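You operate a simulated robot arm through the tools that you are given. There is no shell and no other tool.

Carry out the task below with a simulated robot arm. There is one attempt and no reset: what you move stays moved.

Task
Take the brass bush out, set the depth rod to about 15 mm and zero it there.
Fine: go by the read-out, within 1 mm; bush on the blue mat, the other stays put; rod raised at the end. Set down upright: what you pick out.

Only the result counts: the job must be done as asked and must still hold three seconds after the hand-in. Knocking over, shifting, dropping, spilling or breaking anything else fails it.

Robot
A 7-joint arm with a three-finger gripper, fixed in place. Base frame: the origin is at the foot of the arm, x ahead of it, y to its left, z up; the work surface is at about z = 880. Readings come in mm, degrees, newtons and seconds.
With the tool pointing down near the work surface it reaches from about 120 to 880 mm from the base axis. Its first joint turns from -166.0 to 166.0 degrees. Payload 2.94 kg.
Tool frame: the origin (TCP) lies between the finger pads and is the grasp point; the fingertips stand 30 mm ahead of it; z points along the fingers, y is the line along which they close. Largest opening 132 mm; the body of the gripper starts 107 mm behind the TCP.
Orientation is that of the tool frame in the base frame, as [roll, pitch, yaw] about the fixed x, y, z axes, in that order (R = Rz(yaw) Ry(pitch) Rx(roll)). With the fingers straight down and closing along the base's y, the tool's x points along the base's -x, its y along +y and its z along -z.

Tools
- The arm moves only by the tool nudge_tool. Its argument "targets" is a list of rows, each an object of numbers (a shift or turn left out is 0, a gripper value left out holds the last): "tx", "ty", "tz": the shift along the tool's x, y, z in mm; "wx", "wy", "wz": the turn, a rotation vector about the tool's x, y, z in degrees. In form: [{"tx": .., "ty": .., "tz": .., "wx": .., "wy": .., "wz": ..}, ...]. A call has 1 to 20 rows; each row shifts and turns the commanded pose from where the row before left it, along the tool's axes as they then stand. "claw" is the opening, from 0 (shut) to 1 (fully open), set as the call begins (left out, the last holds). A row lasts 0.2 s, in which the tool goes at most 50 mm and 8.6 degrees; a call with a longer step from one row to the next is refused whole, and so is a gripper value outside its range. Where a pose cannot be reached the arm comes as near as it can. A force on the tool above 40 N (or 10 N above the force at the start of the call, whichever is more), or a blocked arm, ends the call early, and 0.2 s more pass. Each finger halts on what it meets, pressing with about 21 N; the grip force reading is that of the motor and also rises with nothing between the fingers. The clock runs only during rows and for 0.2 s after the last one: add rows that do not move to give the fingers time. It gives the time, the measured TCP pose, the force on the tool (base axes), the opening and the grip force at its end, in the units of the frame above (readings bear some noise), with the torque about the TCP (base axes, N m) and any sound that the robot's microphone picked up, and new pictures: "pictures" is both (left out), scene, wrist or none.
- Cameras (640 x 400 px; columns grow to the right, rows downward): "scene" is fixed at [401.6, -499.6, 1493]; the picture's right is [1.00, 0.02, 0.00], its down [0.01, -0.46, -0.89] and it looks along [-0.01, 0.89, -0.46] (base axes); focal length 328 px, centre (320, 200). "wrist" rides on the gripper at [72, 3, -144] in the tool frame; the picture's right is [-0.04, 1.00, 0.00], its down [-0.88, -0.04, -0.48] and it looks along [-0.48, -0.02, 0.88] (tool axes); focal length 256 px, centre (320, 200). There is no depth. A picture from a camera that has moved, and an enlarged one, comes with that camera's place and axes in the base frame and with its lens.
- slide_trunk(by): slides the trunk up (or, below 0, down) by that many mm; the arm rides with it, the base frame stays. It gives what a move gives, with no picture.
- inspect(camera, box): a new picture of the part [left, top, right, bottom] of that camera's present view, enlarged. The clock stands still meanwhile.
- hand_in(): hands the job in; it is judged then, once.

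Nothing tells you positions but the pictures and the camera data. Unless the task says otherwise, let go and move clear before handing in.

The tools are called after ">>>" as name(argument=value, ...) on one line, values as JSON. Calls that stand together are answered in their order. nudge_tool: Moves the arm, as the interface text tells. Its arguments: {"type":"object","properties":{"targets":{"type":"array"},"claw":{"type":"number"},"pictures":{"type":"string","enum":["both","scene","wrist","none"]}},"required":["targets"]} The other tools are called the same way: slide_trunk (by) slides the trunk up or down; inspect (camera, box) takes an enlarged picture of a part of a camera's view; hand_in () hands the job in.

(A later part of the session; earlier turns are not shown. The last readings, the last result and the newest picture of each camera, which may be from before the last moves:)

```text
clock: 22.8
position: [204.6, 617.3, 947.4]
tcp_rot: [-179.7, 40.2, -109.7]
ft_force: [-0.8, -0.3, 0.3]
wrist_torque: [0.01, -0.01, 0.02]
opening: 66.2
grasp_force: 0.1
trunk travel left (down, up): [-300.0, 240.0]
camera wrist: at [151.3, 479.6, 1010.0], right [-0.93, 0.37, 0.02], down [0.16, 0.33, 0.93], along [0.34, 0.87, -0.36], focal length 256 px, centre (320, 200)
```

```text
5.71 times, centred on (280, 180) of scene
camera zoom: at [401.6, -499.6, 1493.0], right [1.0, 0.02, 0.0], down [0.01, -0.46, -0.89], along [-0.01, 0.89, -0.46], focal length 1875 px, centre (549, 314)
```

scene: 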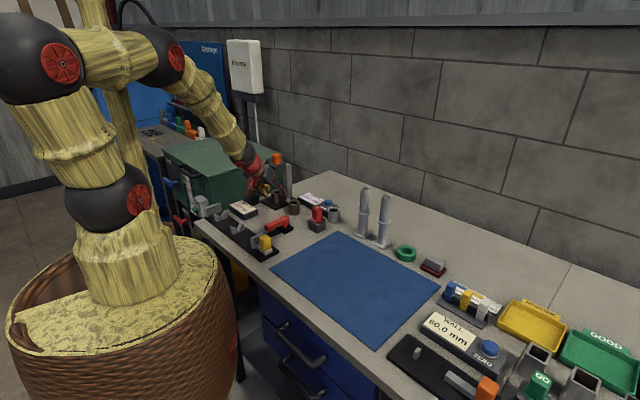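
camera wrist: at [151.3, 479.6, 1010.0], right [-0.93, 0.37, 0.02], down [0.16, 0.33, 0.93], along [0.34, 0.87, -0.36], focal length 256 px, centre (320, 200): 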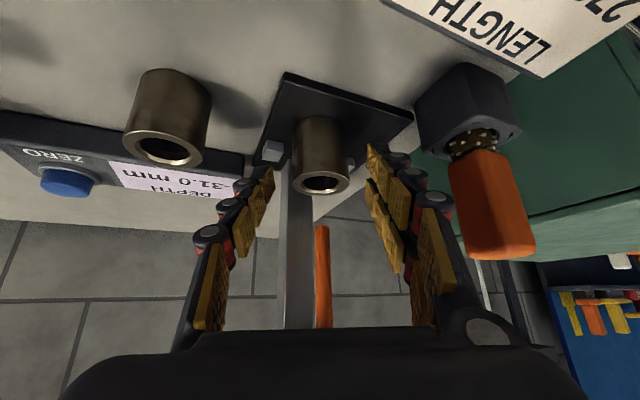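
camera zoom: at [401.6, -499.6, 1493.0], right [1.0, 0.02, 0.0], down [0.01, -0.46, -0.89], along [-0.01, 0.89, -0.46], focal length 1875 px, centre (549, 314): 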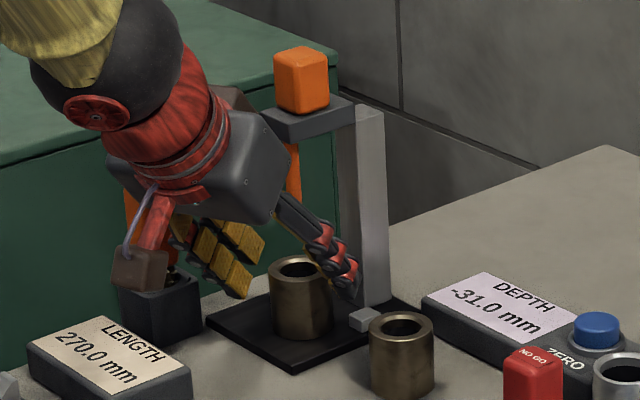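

The bush is now centred between the fingers. I'll advance the last 35 mm and check force before closing.

>>> nudge_tool(targets=[{"tx": 0.6, "tz": 18}, {"tx": 0.6, "tz": 16.5}, {}, {}])

>>> inspect(camera="wrist", box=[220, 50, 420, 250])

>>> inspect(camera="scene", box=[240, 145, 320, 215])

```text
clock: 23.8
position: [215.2, 637.0, 924.2]
tcp_rot: [-179.6, 40.6, -109.7]
ft_force: [2.0, -0.8, 17.3]
wrist_torque: [-0.07, -0.7, -0.08]
opening: 69.1
grasp_force: 2.4
trunk travel left (down, up): [-300.0, 240.0]
camera wrist: at [159.5, 498.9, 986.3], right [-0.93, 0.37, 0.02], down [0.15, 0.33, 0.93], along [0.34, 0.87, -0.36], focal length 256 px, centre (320, 200)
```

scene: 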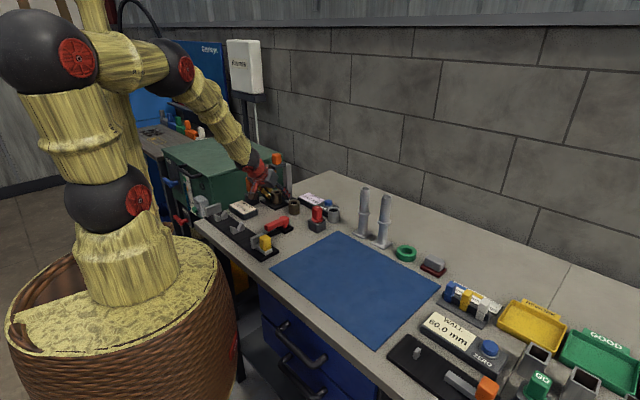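
wrist: 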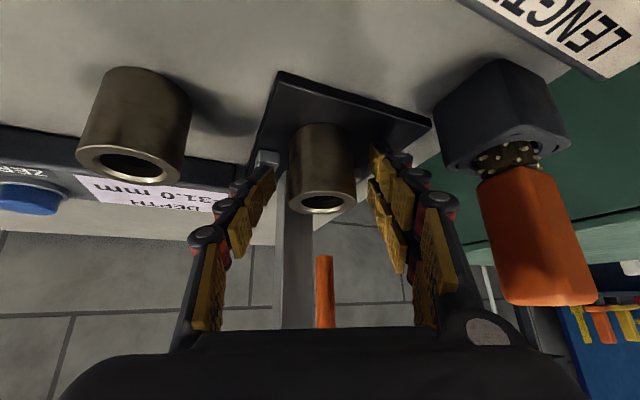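

```text
2.00 times, centred on (320, 150) of wrist
camera zoom: at [159.5, 498.9, 986.3], right [-0.93, 0.37, 0.02], down [0.15, 0.33, 0.93], along [0.34, 0.87, -0.36], focal length 512 px, centre (320, 300)
```

zoom: 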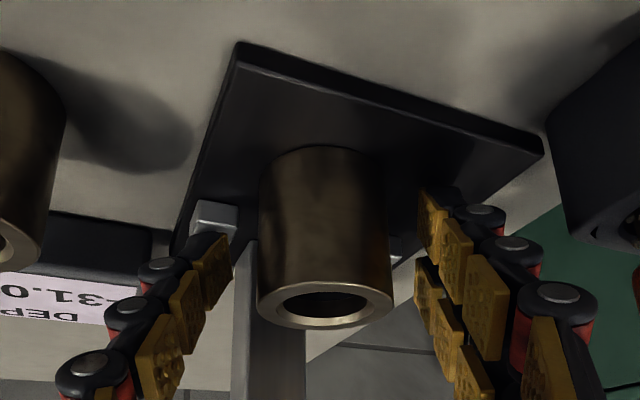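

```text
5.71 times, centred on (280, 180) of scene
camera zoom: at [401.6, -499.6, 1493.0], right [1.0, 0.02, 0.0], down [0.01, -0.46, -0.89], along [-0.01, 0.89, -0.46], focal length 1875 px, centre (549, 314)
```

zoom: 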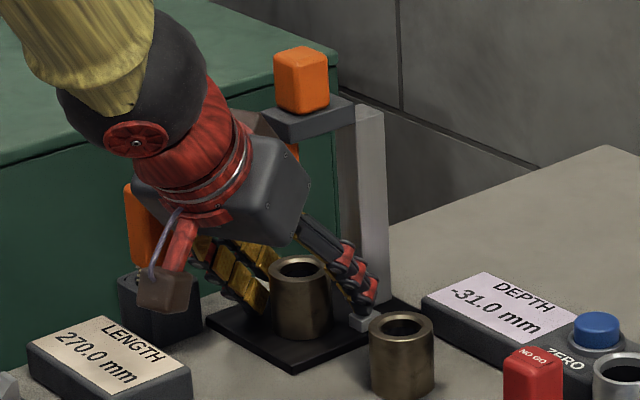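

There's a 17 N upward push, so a fingertip is touching the small stop block or plate. I'll back off 8 mm along the axis and check that the force clears.

>>> nudge_tool(targets=[{"tz": -8}, {}, {}], pictures="wrist")

>>> inspect(camera="wrist", box=[220, 50, 420, 250])

>>> inspect(camera="scene", box=[260, 165, 320, 215])

```text
clock: 24.6
position: [210.1, 630.7, 924.2]
tcp_rot: [-179.5, 40.0, -109.7]
ft_force: [-1.3, -2.0, 2.4]
wrist_torque: [-0.03, -0.07, -0.04]
opening: 66.4
grasp_force: 0.2
trunk travel left (down, up): [-300.0, 240.0]
camera wrist: at [156.7, 493.0, 988.6], right [-0.93, 0.37, 0.02], down [0.16, 0.33, 0.93], along [0.34, 0.87, -0.37], focal length 256 px, centre (320, 200)
```

wrist: 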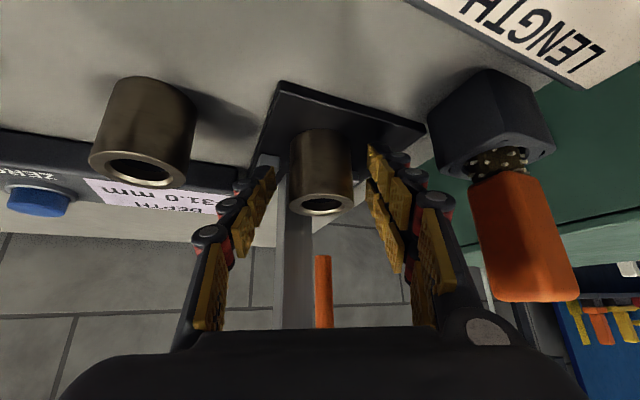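

```text
2.00 times, centred on (320, 150) of wrist
camera zoom: at [156.7, 493.0, 988.6], right [-0.93, 0.37, 0.02], down [0.16, 0.33, 0.93], along [0.34, 0.87, -0.37], focal length 512 px, centre (320, 300)
```

zoom: 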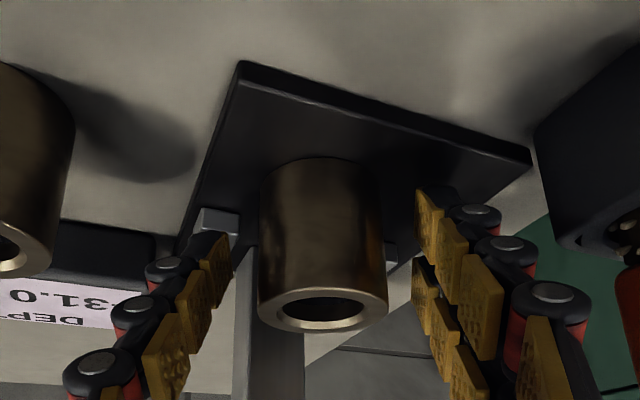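

```text
8.00 times, centred on (290, 190) of scene
camera zoom: at [401.6, -499.6, 1493.0], right [1.0, 0.02, 0.0], down [0.01, -0.46, -0.89], along [-0.01, 0.89, -0.46], focal length 2626 px, centre (560, 280)
```

zoom: 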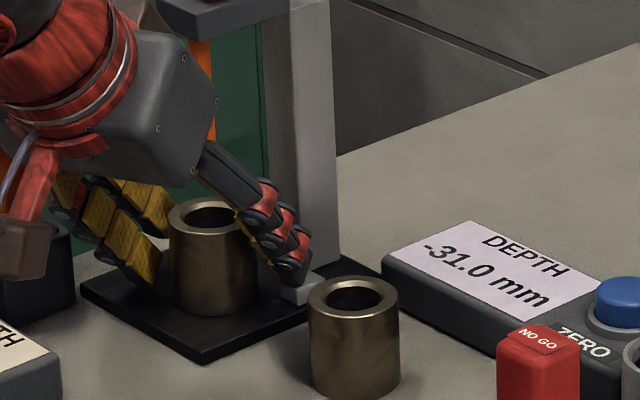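

The force is nearly gone. I'll lift 2 mm and close on the bush.

>>> nudge_tool(targets=[{"tx": -1.3, "tz": -1.5}, {}, {}, {}, {}, {}], claw=0.2, pictures="wrist")

>>> inspect(camera="scene", box=[260, 165, 320, 215])

```text
clock: 26.0
position: [211.8, 632.2, 929.1]
tcp_rot: [-179.6, 40.2, -109.6]
ft_force: [-1.2, 0.0, 0.2]
wrist_torque: [0.03, 0.02, 0.01]
opening: 40.6
grasp_force: 21.2
trunk travel left (down, up): [-300.0, 240.0]
camera wrist: at [157.2, 493.7, 991.0], right [-0.93, 0.37, 0.02], down [0.16, 0.33, 0.93], along [0.34, 0.87, -0.37], focal length 256 px, centre (320, 200)
```

wrist: 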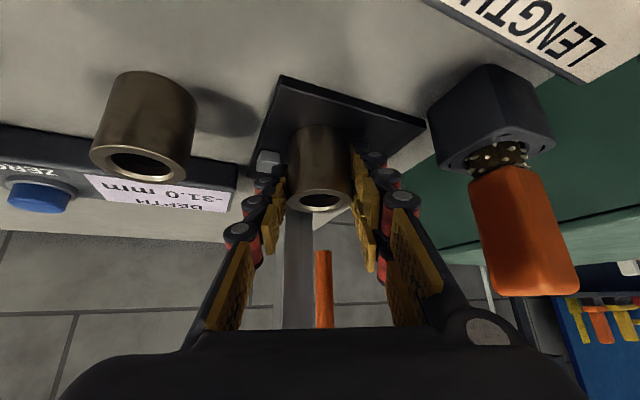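

```text
8.00 times, centred on (290, 190) of scene
camera zoom: at [401.6, -499.6, 1493.0], right [1.0, 0.02, 0.0], down [0.01, -0.46, -0.89], along [-0.01, 0.89, -0.46], focal length 2626 px, centre (560, 280)
```

zoom: 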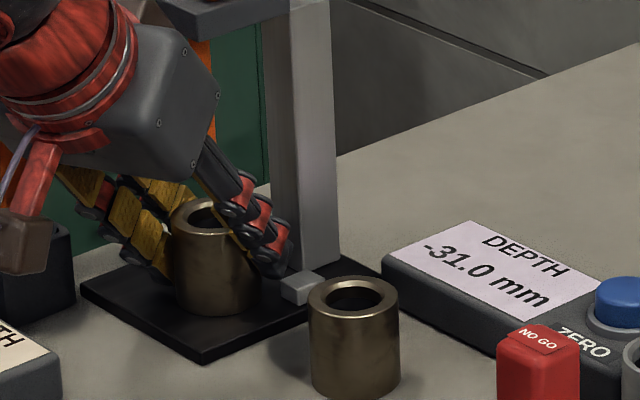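

The bush is gripped (40.6 mm). The rod tip hangs about 33 mm above it, so I'll lift 8 mm and check before pulling it out horizontally.

>>> nudge_tool(targets=[{"tx": -2.6, "tz": -3.05}, {"tx": -2.6, "tz": -3.05}, {}], claw=0.15, pictures="wrist")

>>> inspect(camera="scene", box=[240, 145, 320, 215])

```text
clock: 26.8
position: [211.9, 632.2, 935.5]
tcp_rot: [-179.6, 40.2, -109.7]
ft_force: [-0.4, 0.5, -3.3]
wrist_torque: [-0.03, -0.01, -0.01]
opening: 40.7
grasp_force: 20.5
trunk travel left (down, up): [-300.0, 240.0]
camera wrist: at [157.3, 494.1, 998.8], right [-0.93, 0.37, 0.02], down [0.16, 0.33, 0.93], along [0.34, 0.87, -0.37], focal length 256 px, centre (320, 200)
```

wrist: 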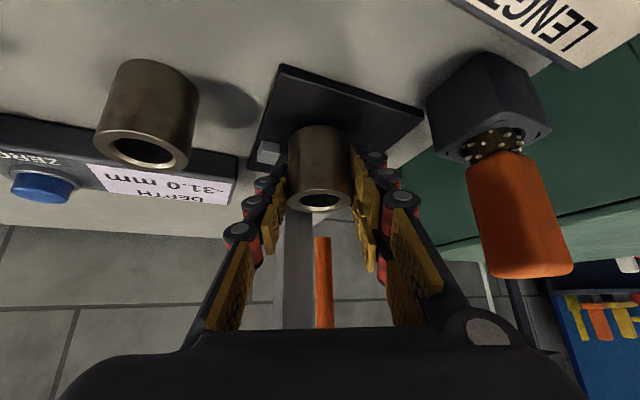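

```text
5.71 times, centred on (280, 180) of scene
camera zoom: at [401.6, -499.6, 1493.0], right [1.0, 0.02, 0.0], down [0.01, -0.46, -0.89], along [-0.01, 0.89, -0.46], focal length 1875 px, centre (549, 314)
```

zoom: 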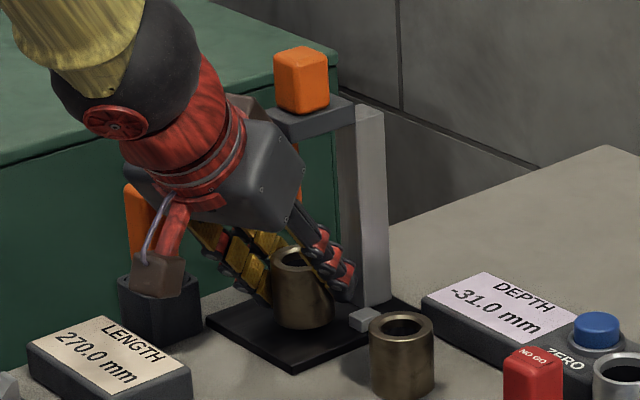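

It lifted cleanly. Now I'll pull it back from under the rod while rising gradually.

>>> nudge_tool(targets=[{"tx": 8.2, "tz": -9.6}, {"tx": 8.3, "tz": -9.6}, {"tx": 15.2, "tz": -20.7}, {"tx": 6.2, "tz": -31.4}, {"tx": 3, "tz": -35.2}, {"tx": -16.1, "tz": -19.1}, {"tx": -16.1, "tz": -19.1}, {}])

>>> inspect(camera="scene", box=[220, 125, 340, 215])

```text
clock: 28.6
position: [176.9, 538.8, 1041.4]
tcp_rot: [-179.6, 40.2, -109.7]
ft_force: [0.1, 0.1, -2.5]
wrist_torque: [-0.05, 0.03, 0.02]
opening: 40.5
grasp_force: 20.9
trunk travel left (down, up): [-300.0, 240.0]
camera wrist: at [123.3, 400.6, 1104.5], right [-0.93, 0.37, 0.02], down [0.16, 0.33, 0.93], along [0.34, 0.87, -0.36], focal length 256 px, centre (320, 200)
```

scene: 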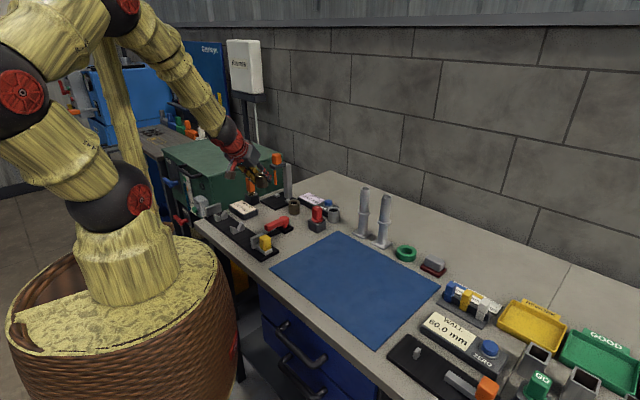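
wrist: 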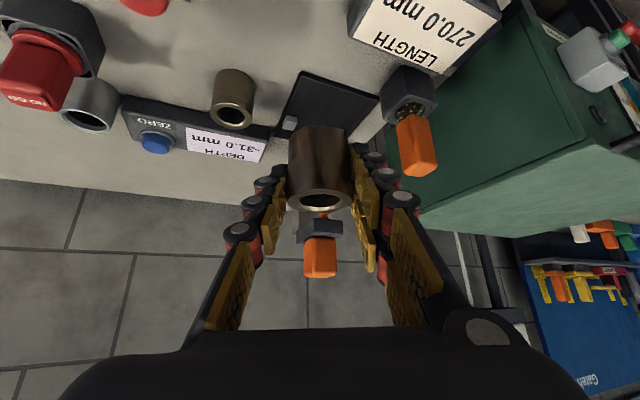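

```text
4.44 times, centred on (280, 170) of scene
camera zoom: at [401.6, -499.6, 1493.0], right [1.0, 0.02, 0.0], down [0.01, -0.46, -0.89], along [-0.01, 0.89, -0.46], focal length 1459 px, centre (498, 333)
```

zoom: 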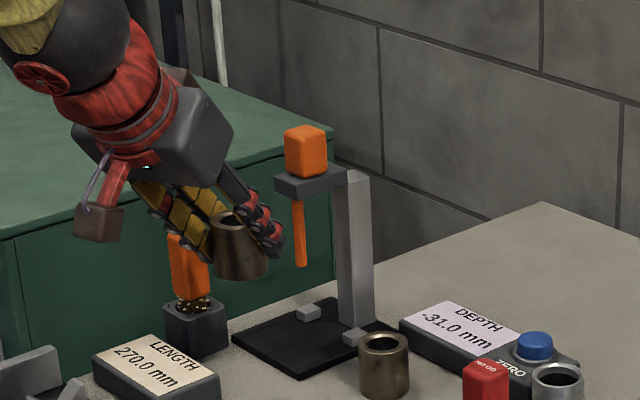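

The bush is out and held firmly, with the rod and the other bush undisturbed. I'll swing the tool around toward the mat, rotating first and then translating.

>>> nudge_tool(targets=[{"wx": 4.87, "wz": 5.77}, {"wx": 4.87, "wz": 5.77}, {"wx": 4.87, "wz": 5.77}, {"wx": 4.87, "wz": 5.77}, {"wx": 4.87, "wz": 5.77}, {"wx": 4.87, "wz": 5.77}, {}, {}])

```text
clock: 30.6
position: [240.1, 530.2, 1068.2]
tcp_rot: [176.9, 41.3, -164.2]
ft_force: [0.0, 0.4, -3.0]
wrist_torque: [0.02, -0.02, 0.04]
opening: 40.5
grasp_force: 20.8
trunk travel left (down, up): [-300.0, 240.0]
stopped in row 8: the arm was blocked; the commanded pose is now the measured one
camera wrist: at [98.4, 483.9, 1127.5], right [-0.28, 0.96, 0.07], down [0.35, 0.03, 0.94], along [0.89, 0.28, -0.34], focal length 256 px, centre (320, 200)
```

scene: 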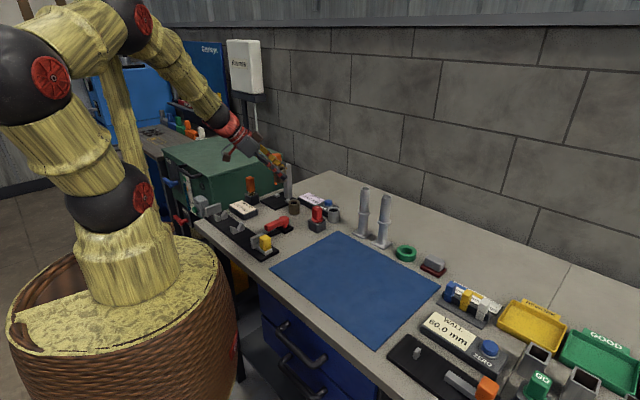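
wrist: 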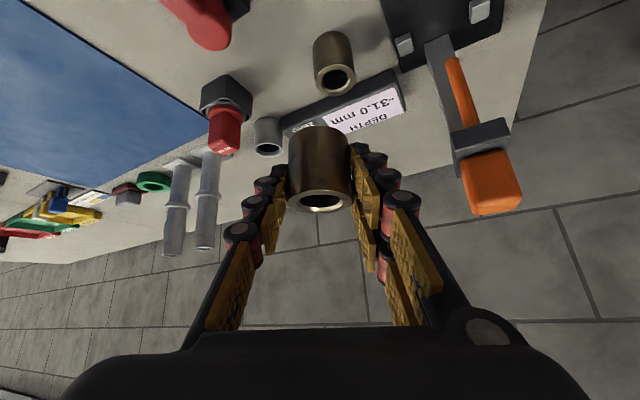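

A joint limit blocked the rotation there. The bush is still held and nothing was touched, so I'll translate toward the mat first with this orientation.

>>> nudge_tool(targets=[{"tx": -7.7, "ty": -27, "tz": 5.3}, {"tx": -7.7, "ty": -27, "tz": 5.3}, {"tx": -7.7, "ty": -27, "tz": 5.3}, {"tx": -7.7, "ty": -27, "tz": 5.3}, {"tx": -7.7, "ty": -27, "tz": 5.3}, {"tx": -7.7, "ty": -27, "tz": 5.3}, {"tx": -7.7, "ty": -27, "tz": 5.3}, {}])

```text
clock: 32.4
position: [358.4, 371.3, 1068.1]
tcp_rot: [176.9, 41.4, -163.8]
ft_force: [-0.4, -0.1, -2.8]
wrist_torque: [0.0, -0.04, -0.01]
opening: 40.6
grasp_force: 21.0
trunk travel left (down, up): [-300.0, 240.0]
camera wrist: at [216.6, 325.3, 1127.7], right [-0.28, 0.96, 0.07], down [0.35, 0.03, 0.94], along [0.89, 0.29, -0.34], focal length 256 px, centre (320, 200)
```

scene: 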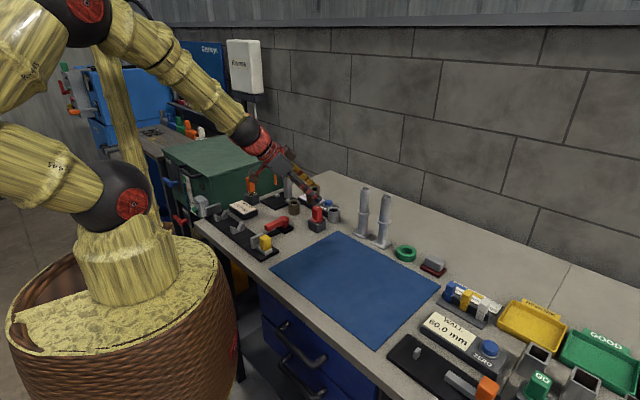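
wrist: 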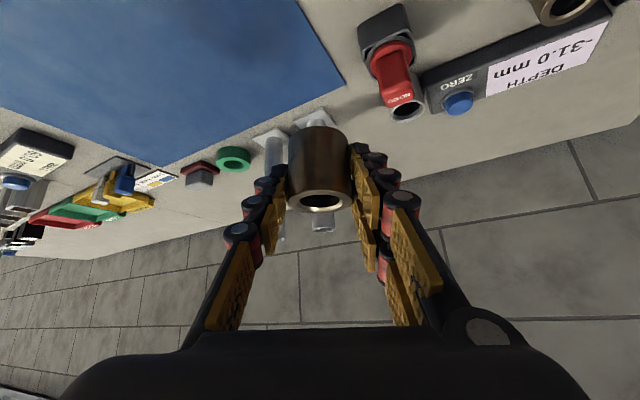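

>>> nudge_tool(targets=[{"tx": -6.3, "ty": -27, "tz": 4.1}, {"tx": -6.3, "ty": -27, "tz": 4.1}, {"tx": -6.3, "ty": -27, "tz": 4.1}, {"tx": -6.3, "ty": -27, "tz": 4.1}, {"tx": -6.3, "ty": -27, "tz": 4.1}, {"tx": -6.3, "ty": -27, "tz": 4.1}, {"wx": 3.4, "wy": 1.2}, {}, {}])

>>> inspect(camera="scene", box=[260, 130, 460, 270])

```text
clock: 34.4
position: [451.9, 231.7, 1068.8]
tcp_rot: [-179.7, 40.3, -163.9]
ft_force: [-0.6, -0.8, -2.8]
wrist_torque: [0.02, 0.0, 0.0]
opening: 40.9
grasp_force: 20.9
trunk travel left (down, up): [-300.0, 240.0]
camera wrist: at [309.2, 192.8, 1131.0], right [-0.24, 0.97, 0.02], down [0.36, 0.07, 0.93], along [0.9, 0.24, -0.36], focal length 256 px, centre (320, 200)
```

scene: 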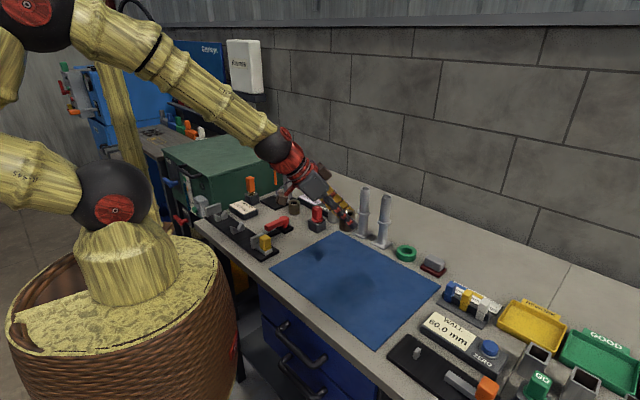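
wrist: 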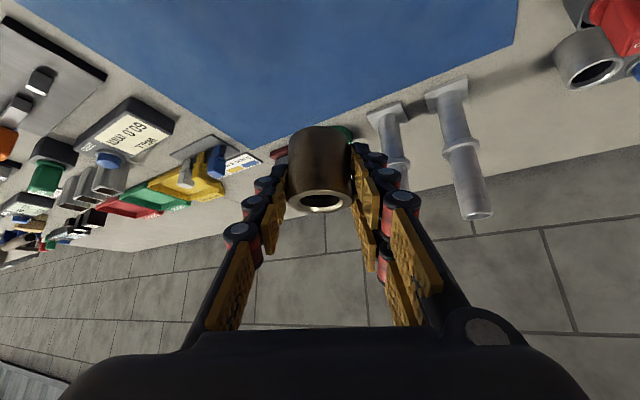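

```text
2.86 times, centred on (360, 200) of scene
camera zoom: at [401.6, -499.6, 1493.0], right [1.0, 0.02, 0.0], down [0.01, -0.46, -0.89], along [-0.01, 0.89, -0.46], focal length 938 px, centre (206, 200)
```

zoom: 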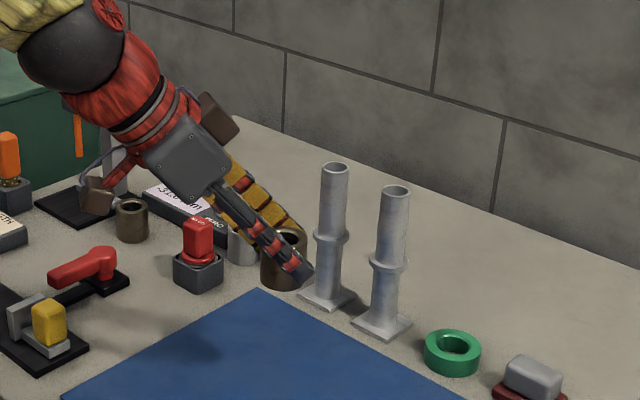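

The bush is over the mat, centred near (461, 234), well inside its edges. I'll descend to about 15 mm above contact.

>>> nudge_tool(targets=[{"tx": 16.8, "tz": 19.8}, {"tx": 16.8, "tz": 19.8}, {"tx": 16.8, "tz": 19.8}, {"tx": 16.8, "tz": 19.8}, {"tx": 16.8, "tz": 19.8}, {}, {}])

>>> inspect(camera="scene", box=[310, 220, 410, 290])

>>> inspect(camera="wrist", box=[240, 80, 400, 230])

```text
clock: 36.0
position: [453.7, 231.2, 939.3]
tcp_rot: [-179.7, 40.3, -163.8]
ft_force: [-0.5, 0.8, -2.8]
wrist_torque: [0.02, 0.05, 0.02]
opening: 40.6
grasp_force: 21.7
trunk travel left (down, up): [-300.0, 240.0]
camera wrist: at [310.2, 192.6, 1001.8], right [-0.24, 0.97, 0.02], down [0.36, 0.07, 0.93], along [0.9, 0.24, -0.36], focal length 256 px, centre (320, 200)
```

scene: 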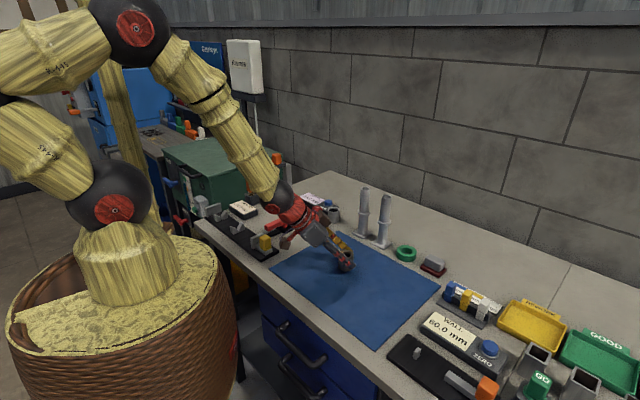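
wrist: 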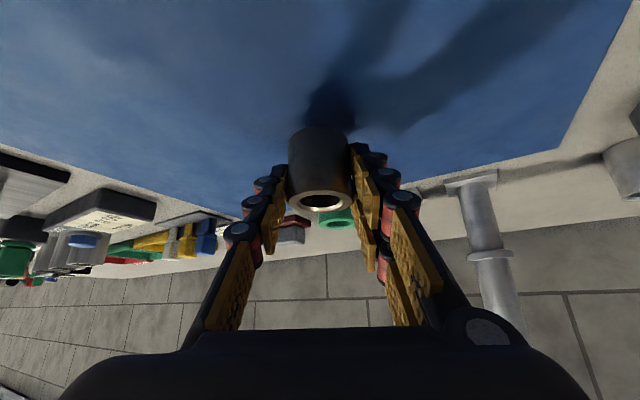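

```text
5.71 times, centred on (360, 255) of scene
camera zoom: at [401.6, -499.6, 1493.0], right [1.0, 0.02, 0.0], down [0.01, -0.46, -0.89], along [-0.01, 0.89, -0.46], focal length 1875 px, centre (91, -114)
```

zoom: 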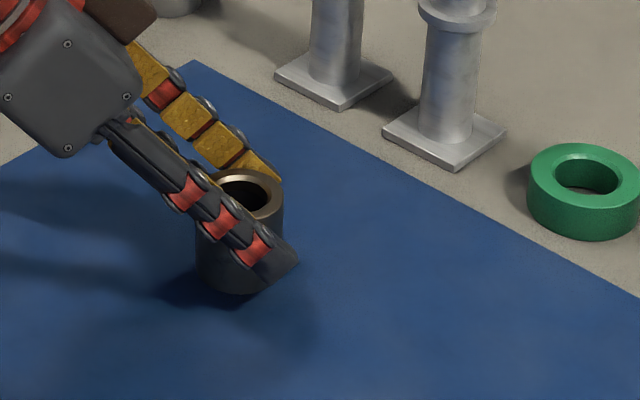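

```text
2.67 times, centred on (320, 155) of wrist
camera zoom: at [310.2, 192.6, 1001.8], right [-0.24, 0.97, 0.02], down [0.36, 0.07, 0.93], along [0.9, 0.24, -0.36], focal length 683 px, centre (320, 320)
```

zoom: 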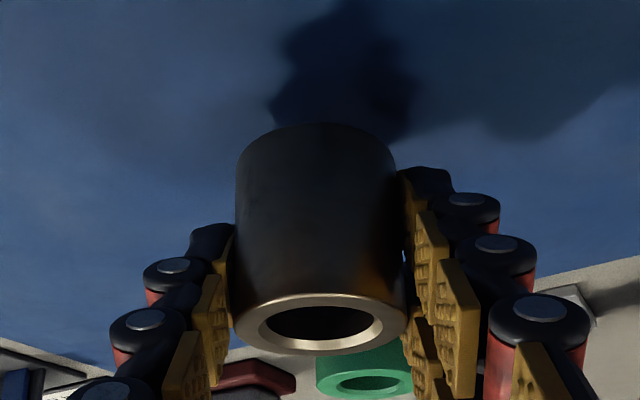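

The bush looks upright just above the mat. I'll lower it in small steps and watch the force.

>>> nudge_tool(targets=[{"tx": 1.3, "tz": 1.52}, {"tx": 1.3, "tz": 1.52}, {"tx": 1.3, "tz": 1.52}, {"tx": 1.3, "tz": 1.52}, {"tx": 1.3, "tz": 1.52}, {"tx": 0.65, "tz": 0.76}, {}], pictures="none")

>>> inspect(camera="scene", box=[310, 220, 410, 290])

```text
clock: 37.6
position: [452.1, 231.5, 925.7]
tcp_rot: [-179.7, 40.3, -163.8]
ft_force: [0.2, 0.5, -3.3]
wrist_torque: [0.0, 0.0, 0.03]
opening: 40.6
grasp_force: 21.6
trunk travel left (down, up): [-300.0, 240.0]
```

```text
5.71 times, centred on (360, 255) of scene
camera zoom: at [401.6, -499.6, 1493.0], right [1.0, 0.02, 0.0], down [0.01, -0.46, -0.89], along [-0.01, 0.89, -0.46], focal length 1875 px, centre (91, -114)
```

zoom: 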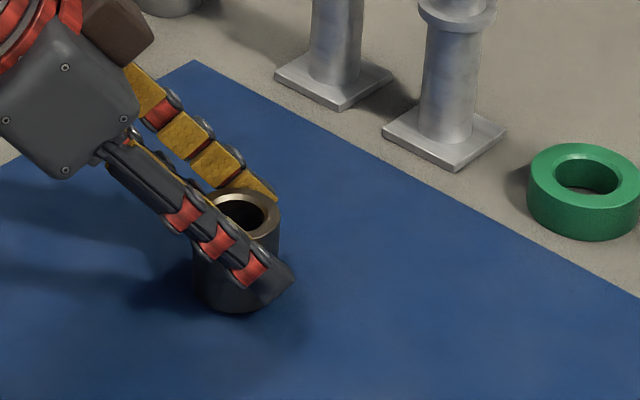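

Not touching yet. I'll continue in 1 mm steps.

>>> nudge_tool(targets=[{"tx": 0.65, "tz": 0.76}, {"tx": 0.65, "tz": 0.76}, {}], pictures="none")

>>> nudge_tool(targets=[{"tx": 0.65, "tz": 0.76}, {}], pictures="none")

```text
clock: 38.4
position: [452.0, 230.3, 925.1]
tcp_rot: [-179.7, 40.3, -163.8]
ft_force: [-0.6, -0.1, -2.4]
wrist_torque: [-0.01, 0.01, -0.01]
opening: 40.5
grasp_force: 21.6
trunk travel left (down, up): [-300.0, 240.0]
```

```text
clock: 39.0
position: [453.0, 231.8, 923.9]
tcp_rot: [-179.6, 40.3, -163.7]
ft_force: [-0.4, 0.0, -3.1]
wrist_torque: [-0.02, 0.01, -0.03]
opening: 40.7
grasp_force: 21.3
trunk travel left (down, up): [-300.0, 240.0]
```

>>> nudge_tool(targets=[{"tx": 0.65, "tz": 0.76}, {}], pictures="none")

>>> nudge_tool(targets=[{"tx": 0.65, "tz": 0.76}, {}], pictures="wrist")

>>> inspect(camera="wrist", box=[240, 80, 400, 230])

>>> inspect(camera="scene", box=[330, 235, 370, 285])

```text
clock: 39.6
position: [451.6, 230.9, 923.4]
tcp_rot: [-179.7, 40.2, -163.8]
ft_force: [-0.6, -0.6, -2.6]
wrist_torque: [0.02, 0.01, 0.02]
opening: 40.8
grasp_force: 20.3
trunk travel left (down, up): [-300.0, 240.0]
```

```text
clock: 40.2
position: [452.5, 230.9, 923.5]
tcp_rot: [-179.7, 40.4, -163.8]
ft_force: [-1.8, -0.3, 5.5]
wrist_torque: [0.07, 0.2, 0.02]
opening: 41.0
grasp_force: 21.0
trunk travel left (down, up): [-300.0, 240.0]
camera wrist: at [308.7, 193.5, 985.5], right [-0.24, 0.97, 0.02], down [0.36, 0.07, 0.93], along [0.9, 0.24, -0.36], focal length 256 px, centre (320, 200)
```

wrist: 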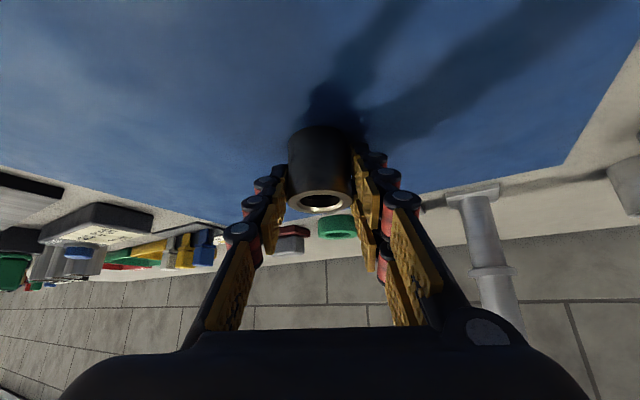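

```text
2.67 times, centred on (320, 155) of wrist
camera zoom: at [308.7, 193.5, 985.5], right [-0.24, 0.97, 0.02], down [0.36, 0.07, 0.93], along [0.9, 0.24, -0.36], focal length 683 px, centre (320, 320)
```

zoom: 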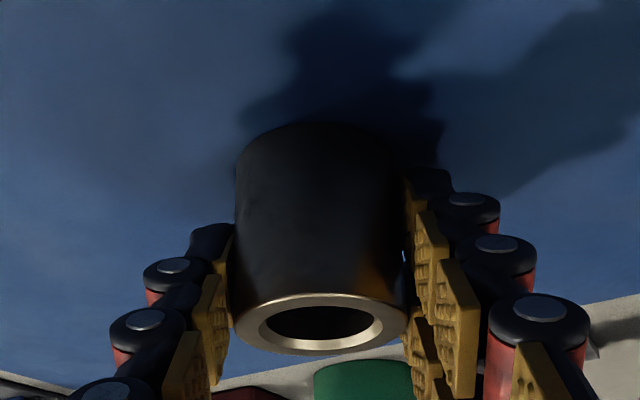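

```text
8.00 times, centred on (350, 260) of scene
camera zoom: at [401.6, -499.6, 1493.0], right [1.0, 0.02, 0.0], down [0.01, -0.46, -0.89], along [-0.01, 0.89, -0.46], focal length 2626 px, centre (80, -280)
```

zoom: 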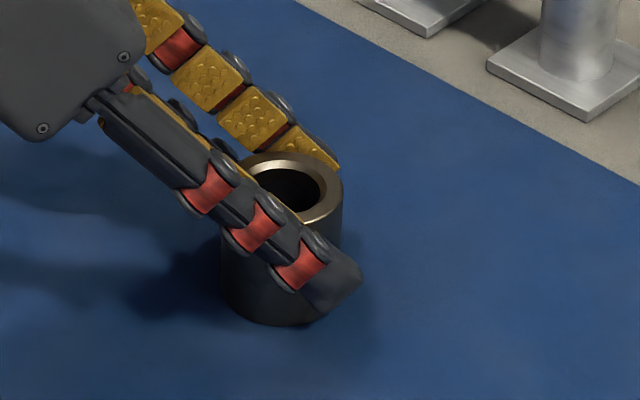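

The bush is in contact with the mat. I'll open the fingers and look before withdrawing.

>>> nudge_tool(targets=[{}, {}, {}], claw=0.5, pictures="wrist")

>>> inspect(camera="scene", box=[330, 235, 370, 285])

```text
clock: 41.0
position: [452.3, 231.7, 921.6]
tcp_rot: [-179.7, 40.3, -163.7]
ft_force: [0.1, 0.1, -0.5]
wrist_torque: [0.01, -0.05, -0.02]
opening: 66.0
grasp_force: 0.3
trunk travel left (down, up): [-300.0, 240.0]
camera wrist: at [308.5, 193.3, 984.7], right [-0.24, 0.97, 0.02], down [0.36, 0.07, 0.93], along [0.9, 0.24, -0.36], focal length 256 px, centre (320, 200)
```

wrist: 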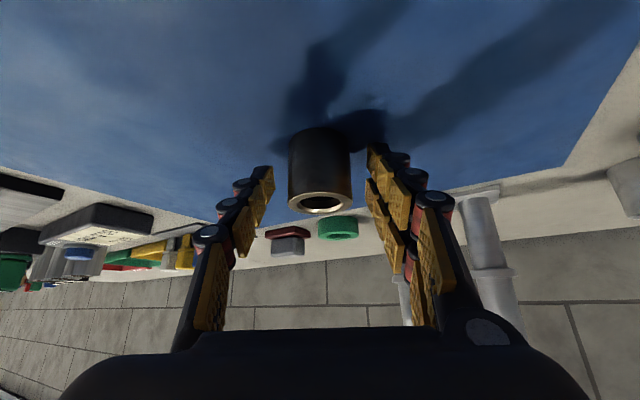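

```text
8.00 times, centred on (350, 260) of scene
camera zoom: at [401.6, -499.6, 1493.0], right [1.0, 0.02, 0.0], down [0.01, -0.46, -0.89], along [-0.01, 0.89, -0.46], focal length 2626 px, centre (80, -280)
```

zoom: 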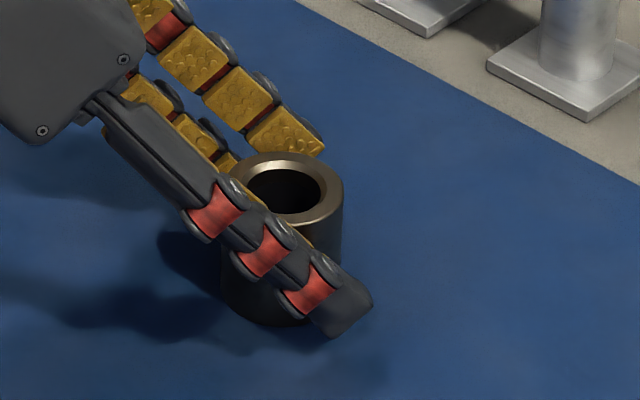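

The bush stands upright and free on the mat. I'll withdraw along the finger axis, then level the tool and rise.

>>> nudge_tool(targets=[{"tz": -15}, {"tz": -25}, {"tz": -30}, {"tz": -30}, {"tz": -20}, {"wy": 8}, {"wy": 8}, {"wy": 8}, {"wy": 8}, {"wy": 8.2}, {"tz": -40}, {"tz": -40}, {"tz": -40}, {"tz": -30}, {}, {}])

>>> inspect(camera="scene", box=[310, 220, 410, 290])

```text
clock: 44.4
position: [372.9, 206.9, 1163.8]
tcp_rot: [-179.0, 2.9, -164.1]
ft_force: [0.0, 0.0, -0.7]
wrist_torque: [-0.01, -0.01, 0.0]
opening: 65.9
grasp_force: 0.1
out of reach, approached as far as the arm can: row 9
trunk travel left (down, up): [-300.0, 240.0]
camera wrist: at [294.1, 190.4, 1303.7], right [-0.23, 0.97, -0.01], down [0.83, 0.2, 0.52], along [0.51, 0.11, -0.85], focal length 256 px, centre (320, 200)
```

scene: 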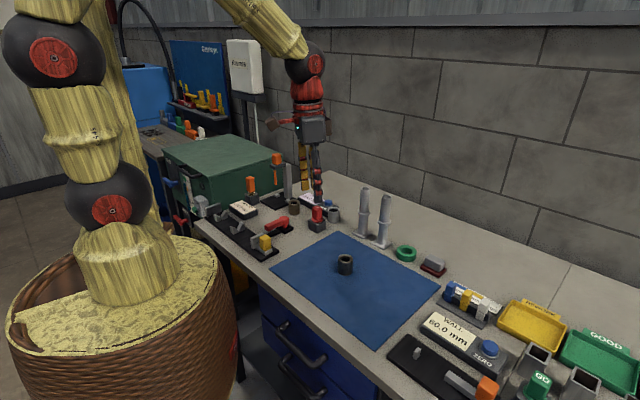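
wrist: 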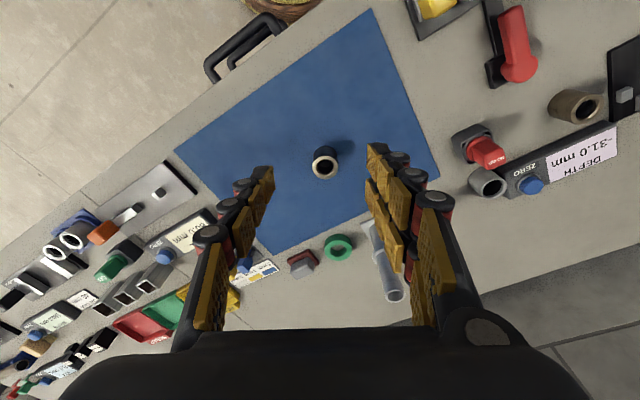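

```text
5.71 times, centred on (360, 255) of scene
camera zoom: at [401.6, -499.6, 1493.0], right [1.0, 0.02, 0.0], down [0.01, -0.46, -0.89], along [-0.01, 0.89, -0.46], focal length 1875 px, centre (91, -114)
```

zoom: 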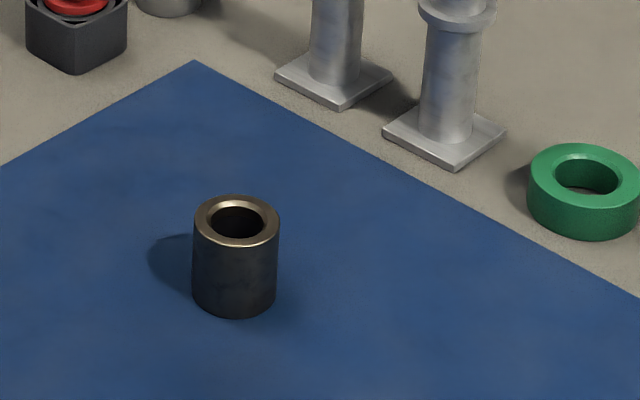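

The bush is safely on the mat. Next I'll travel high toward the gauge, levelling the tool and turning it back to yaw 225°.

>>> nudge_tool(targets=[{"wx": -1, "wy": 2.9}, {"tx": 3.1, "ty": 39.5}, {"tx": 3.1, "ty": 39.5}, {"tx": 3.1, "ty": 39.5}, {"tx": 3.1, "ty": 39.5}, {"tx": 3.1, "ty": 39.5}, {"tx": 3.1, "ty": 39.5}, {"wz": -7.3}, {"wz": -7.3}, {"wz": -7.3}, {"wz": -7.3}, {}, {}])

```text
clock: 47.2
position: [289.3, 430.3, 1166.1]
tcp_rot: [-180.0, 0.0, -134.9]
ft_force: [0.5, -0.1, 0.2]
wrist_torque: [0.01, -0.01, 0.0]
opening: 66.2
grasp_force: 0.0
trunk travel left (down, up): [-300.0, 240.0]
camera wrist: at [235.6, 380.7, 1309.2], right [-0.68, 0.74, 0.0], down [0.65, 0.6, 0.48], along [0.35, 0.32, -0.88], focal length 256 px, centre (320, 200)
```

scene: 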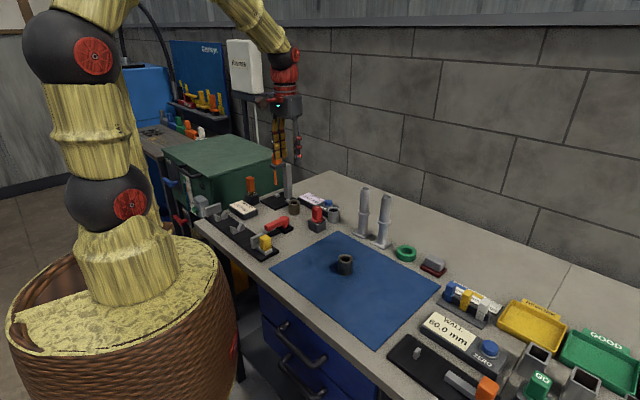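
wrist: 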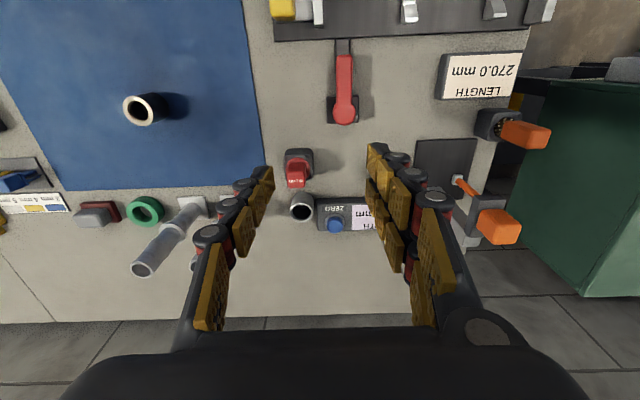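

>>> nudge_tool(targets=[{"tx": -17, "ty": 33.4}, {"tx": -17, "ty": 33.4}, {"tx": -17, "ty": 33.4}, {"tx": -17, "ty": 33.4}, {"tx": -17, "ty": 33.4}, {"tx": -17, "ty": 33.4}, {}, {}])

>>> inspect(camera="wrist", box=[220, 80, 420, 280])

>>> inspect(camera="scene", box=[240, 125, 340, 215])

```text
clock: 49.0
position: [220.0, 645.3, 1165.9]
tcp_rot: [-180.0, 0.0, -134.8]
ft_force: [-0.3, -1.2, -0.2]
wrist_torque: [0.02, -0.02, 0.01]
opening: 65.9
grasp_force: 0.1
trunk travel left (down, up): [-300.0, 240.0]
camera wrist: at [166.6, 595.3, 1309.6], right [-0.68, 0.74, 0.0], down [0.65, 0.59, 0.48], along [0.35, 0.32, -0.88], focal length 256 px, centre (320, 200)
```

scene: 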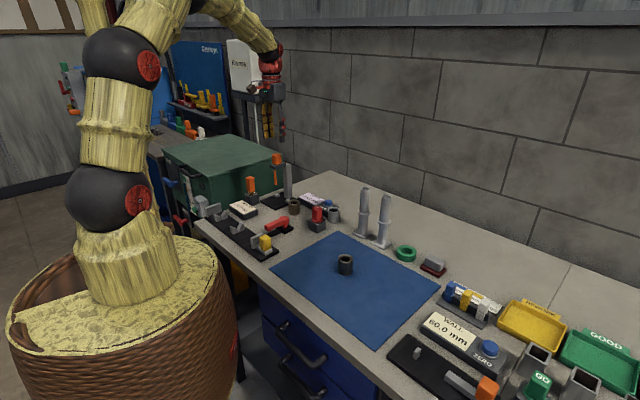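
wrist: 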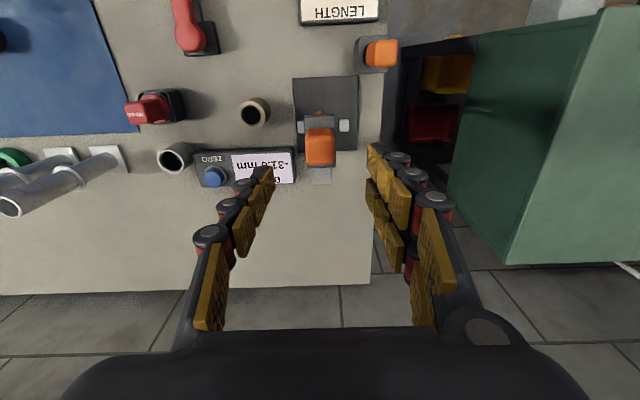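

```text
2.00 times, centred on (320, 180) of wrist
camera zoom: at [166.6, 595.3, 1309.6], right [-0.68, 0.74, 0.0], down [0.65, 0.59, 0.48], along [0.35, 0.32, -0.88], focal length 512 px, centre (320, 240)
```

zoom: 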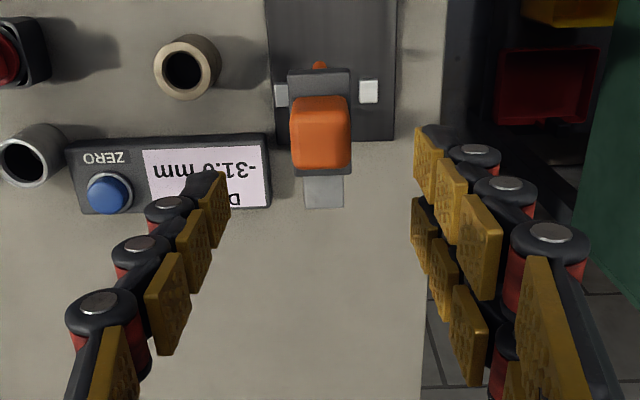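

```text
4.44 times, centred on (290, 170) of scene
camera zoom: at [401.6, -499.6, 1493.0], right [1.0, 0.02, 0.0], down [0.01, -0.46, -0.89], along [-0.01, 0.89, -0.46], focal length 1459 px, centre (453, 333)
```

zoom: 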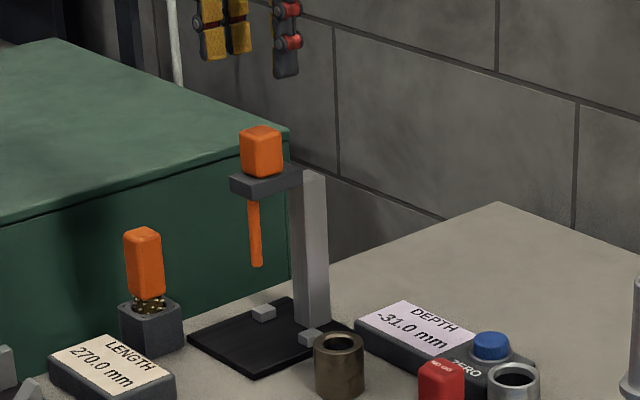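

Centred over the raised knob. I'll descend, close on it, and then lower the rod.

>>> nudge_tool(targets=[{"tz": 30}, {"tz": 30}, {"tz": 14}, {}, {}], pictures="none")

>>> inspect(camera="scene", box=[240, 125, 340, 215])

```text
clock: 50.2
position: [221.3, 646.5, 1092.1]
tcp_rot: [179.9, 0.1, -134.9]
ft_force: [0.4, -0.1, -0.9]
wrist_torque: [0.0, 0.01, 0.02]
opening: 65.9
grasp_force: 0.2
trunk travel left (down, up): [-300.0, 240.0]
```

```text
4.44 times, centred on (290, 170) of scene
camera zoom: at [401.6, -499.6, 1493.0], right [1.0, 0.02, 0.0], down [0.01, -0.46, -0.89], along [-0.01, 0.89, -0.46], focal length 1459 px, centre (453, 333)
```

zoom: 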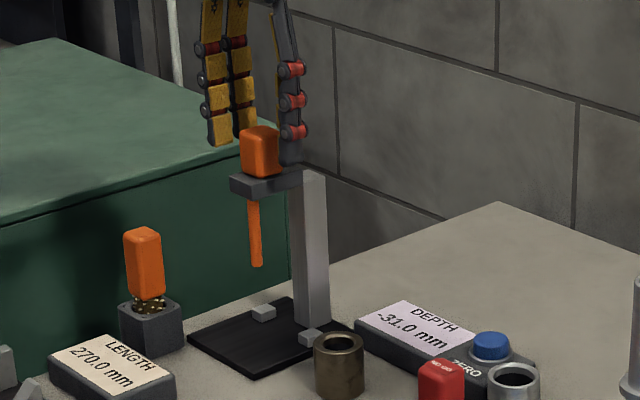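

>>> nudge_tool(targets=[{}, {}, {}, {}, {}], claw=0.1, pictures="none")

>>> nudge_tool(targets=[{"tz": 5}, {"tz": 5}, {"tz": 5}, {"tz": 5}, {"tz": 5}, {"tz": 5}, {}], pictures="none")

>>> inspect(camera="scene", box=[240, 125, 340, 215])

```text
clock: 51.4
position: [220.9, 645.4, 1090.9]
tcp_rot: [-180.0, 0.1, -134.8]
ft_force: [-1.7, 0.8, -0.9]
wrist_torque: [0.05, -0.12, -0.07]
opening: 27.5
grasp_force: 39.0
trunk travel left (down, up): [-300.0, 240.0]
```

```text
clock: 53.0
position: [220.4, 646.0, 1061.2]
tcp_rot: [-180.0, 0.1, -134.9]
ft_force: [6.4, 5.4, 0.8]
wrist_torque: [0.42, -0.41, -0.17]
opening: 27.4
grasp_force: 44.4
trunk travel left (down, up): [-300.0, 240.0]
```

```text
4.44 times, centred on (290, 170) of scene
camera zoom: at [401.6, -499.6, 1493.0], right [1.0, 0.02, 0.0], down [0.01, -0.46, -0.89], along [-0.01, 0.89, -0.46], focal length 1459 px, centre (453, 333)
```

zoom: 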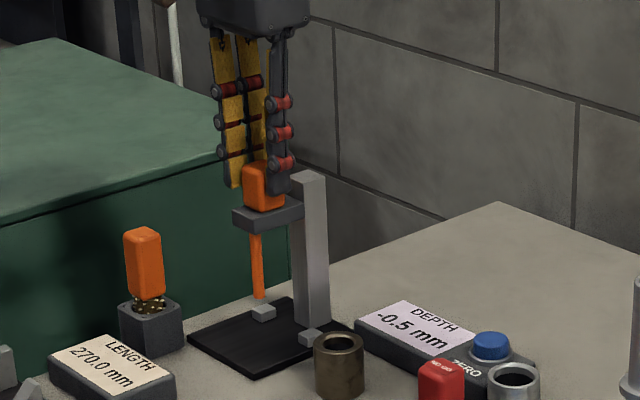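

The read-out is at −0.5 mm. It needs about 15.5 mm more, so I'll go 14 first and check.

>>> nudge_tool(targets=[{"tz": 5}, {"tz": 5}, {"tz": 4}, {}, {}], pictures="none")

>>> inspect(camera="scene", box=[290, 180, 350, 220])

```text
clock: 54.2
position: [220.7, 645.0, 1046.7]
tcp_rot: [180.0, 0.0, -135.1]
ft_force: [12.5, 5.0, 1.1]
wrist_torque: [0.85, -1.08, -0.07]
opening: 27.6
grasp_force: 44.8
trunk travel left (down, up): [-300.0, 240.0]
```

```text
10.00 times, centred on (320, 200) of scene
camera zoom: at [401.6, -499.6, 1493.0], right [1.0, 0.02, 0.0], down [0.01, -0.46, -0.89], along [-0.01, 0.89, -0.46], focal length 3282 px, centre (320, 200)
```

zoom: 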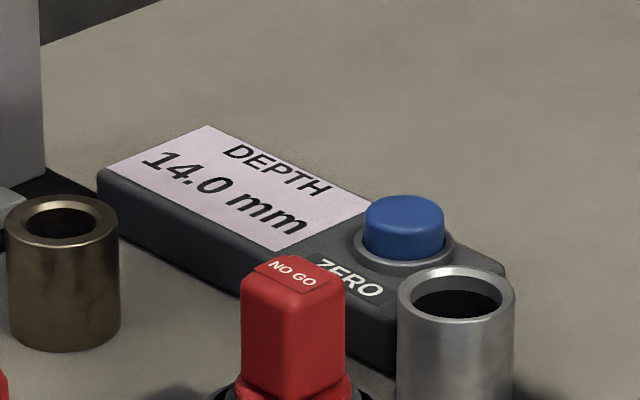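

>>> nudge_tool(targets=[{"tz": 1}, {}, {}], pictures="none")

>>> inspect(camera="scene", box=[290, 180, 350, 220])

```text
clock: 55.0
position: [220.3, 645.2, 1046.7]
tcp_rot: [-180.0, 0.0, -134.9]
ft_force: [14.0, 3.7, 0.8]
wrist_torque: [0.63, -0.96, -0.06]
opening: 27.6
grasp_force: 44.7
trunk travel left (down, up): [-300.0, 240.0]
```

```text
10.00 times, centred on (320, 200) of scene
camera zoom: at [401.6, -499.6, 1493.0], right [1.0, 0.02, 0.0], down [0.01, -0.46, -0.89], along [-0.01, 0.89, -0.46], focal length 3282 px, centre (320, 200)
```

zoom: 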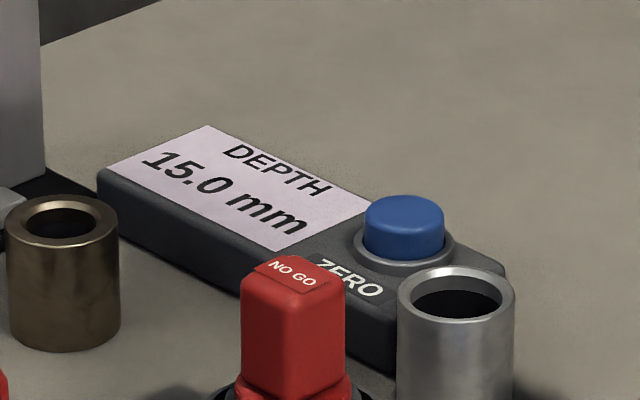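

The read-out is exactly 15.0. I'll release and check that it holds.

>>> nudge_tool(targets=[{}, {}, {}, {}], claw=0.45, pictures="none")

>>> inspect(camera="scene", box=[240, 125, 340, 215])

>>> inspect(camera="scene", box=[290, 180, 350, 220])

```text
clock: 56.0
position: [219.0, 645.2, 1047.4]
tcp_rot: [-180.0, 0.1, -134.9]
ft_force: [0.5, -0.1, -0.7]
wrist_torque: [-0.02, 0.0, -0.01]
opening: 59.4
grasp_force: 0.0
trunk travel left (down, up): [-300.0, 240.0]
```

```text
4.44 times, centred on (290, 170) of scene
camera zoom: at [401.6, -499.6, 1493.0], right [1.0, 0.02, 0.0], down [0.01, -0.46, -0.89], along [-0.01, 0.89, -0.46], focal length 1459 px, centre (453, 333)
```

zoom: 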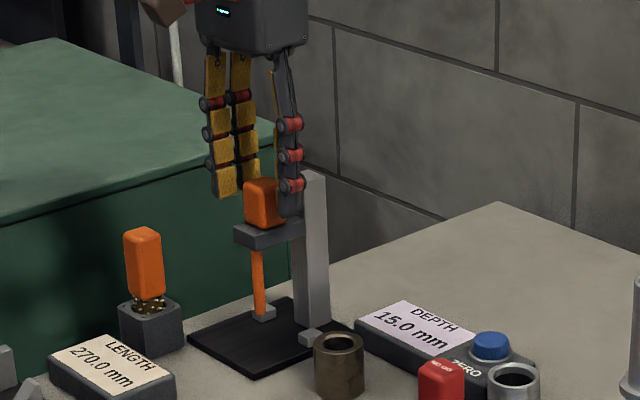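

```text
10.00 times, centred on (320, 200) of scene
camera zoom: at [401.6, -499.6, 1493.0], right [1.0, 0.02, 0.0], down [0.01, -0.46, -0.89], along [-0.01, 0.89, -0.46], focal length 3282 px, centre (320, 200)
```

zoom: 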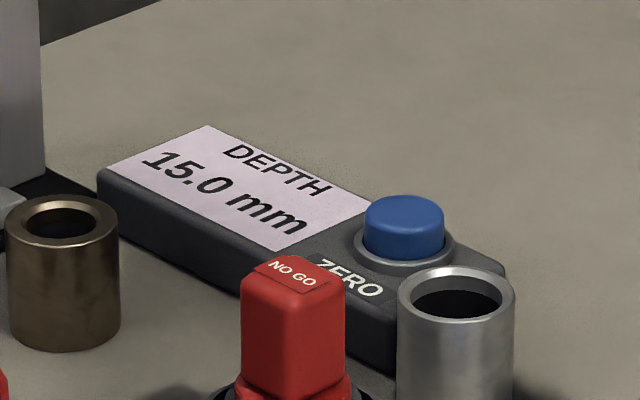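

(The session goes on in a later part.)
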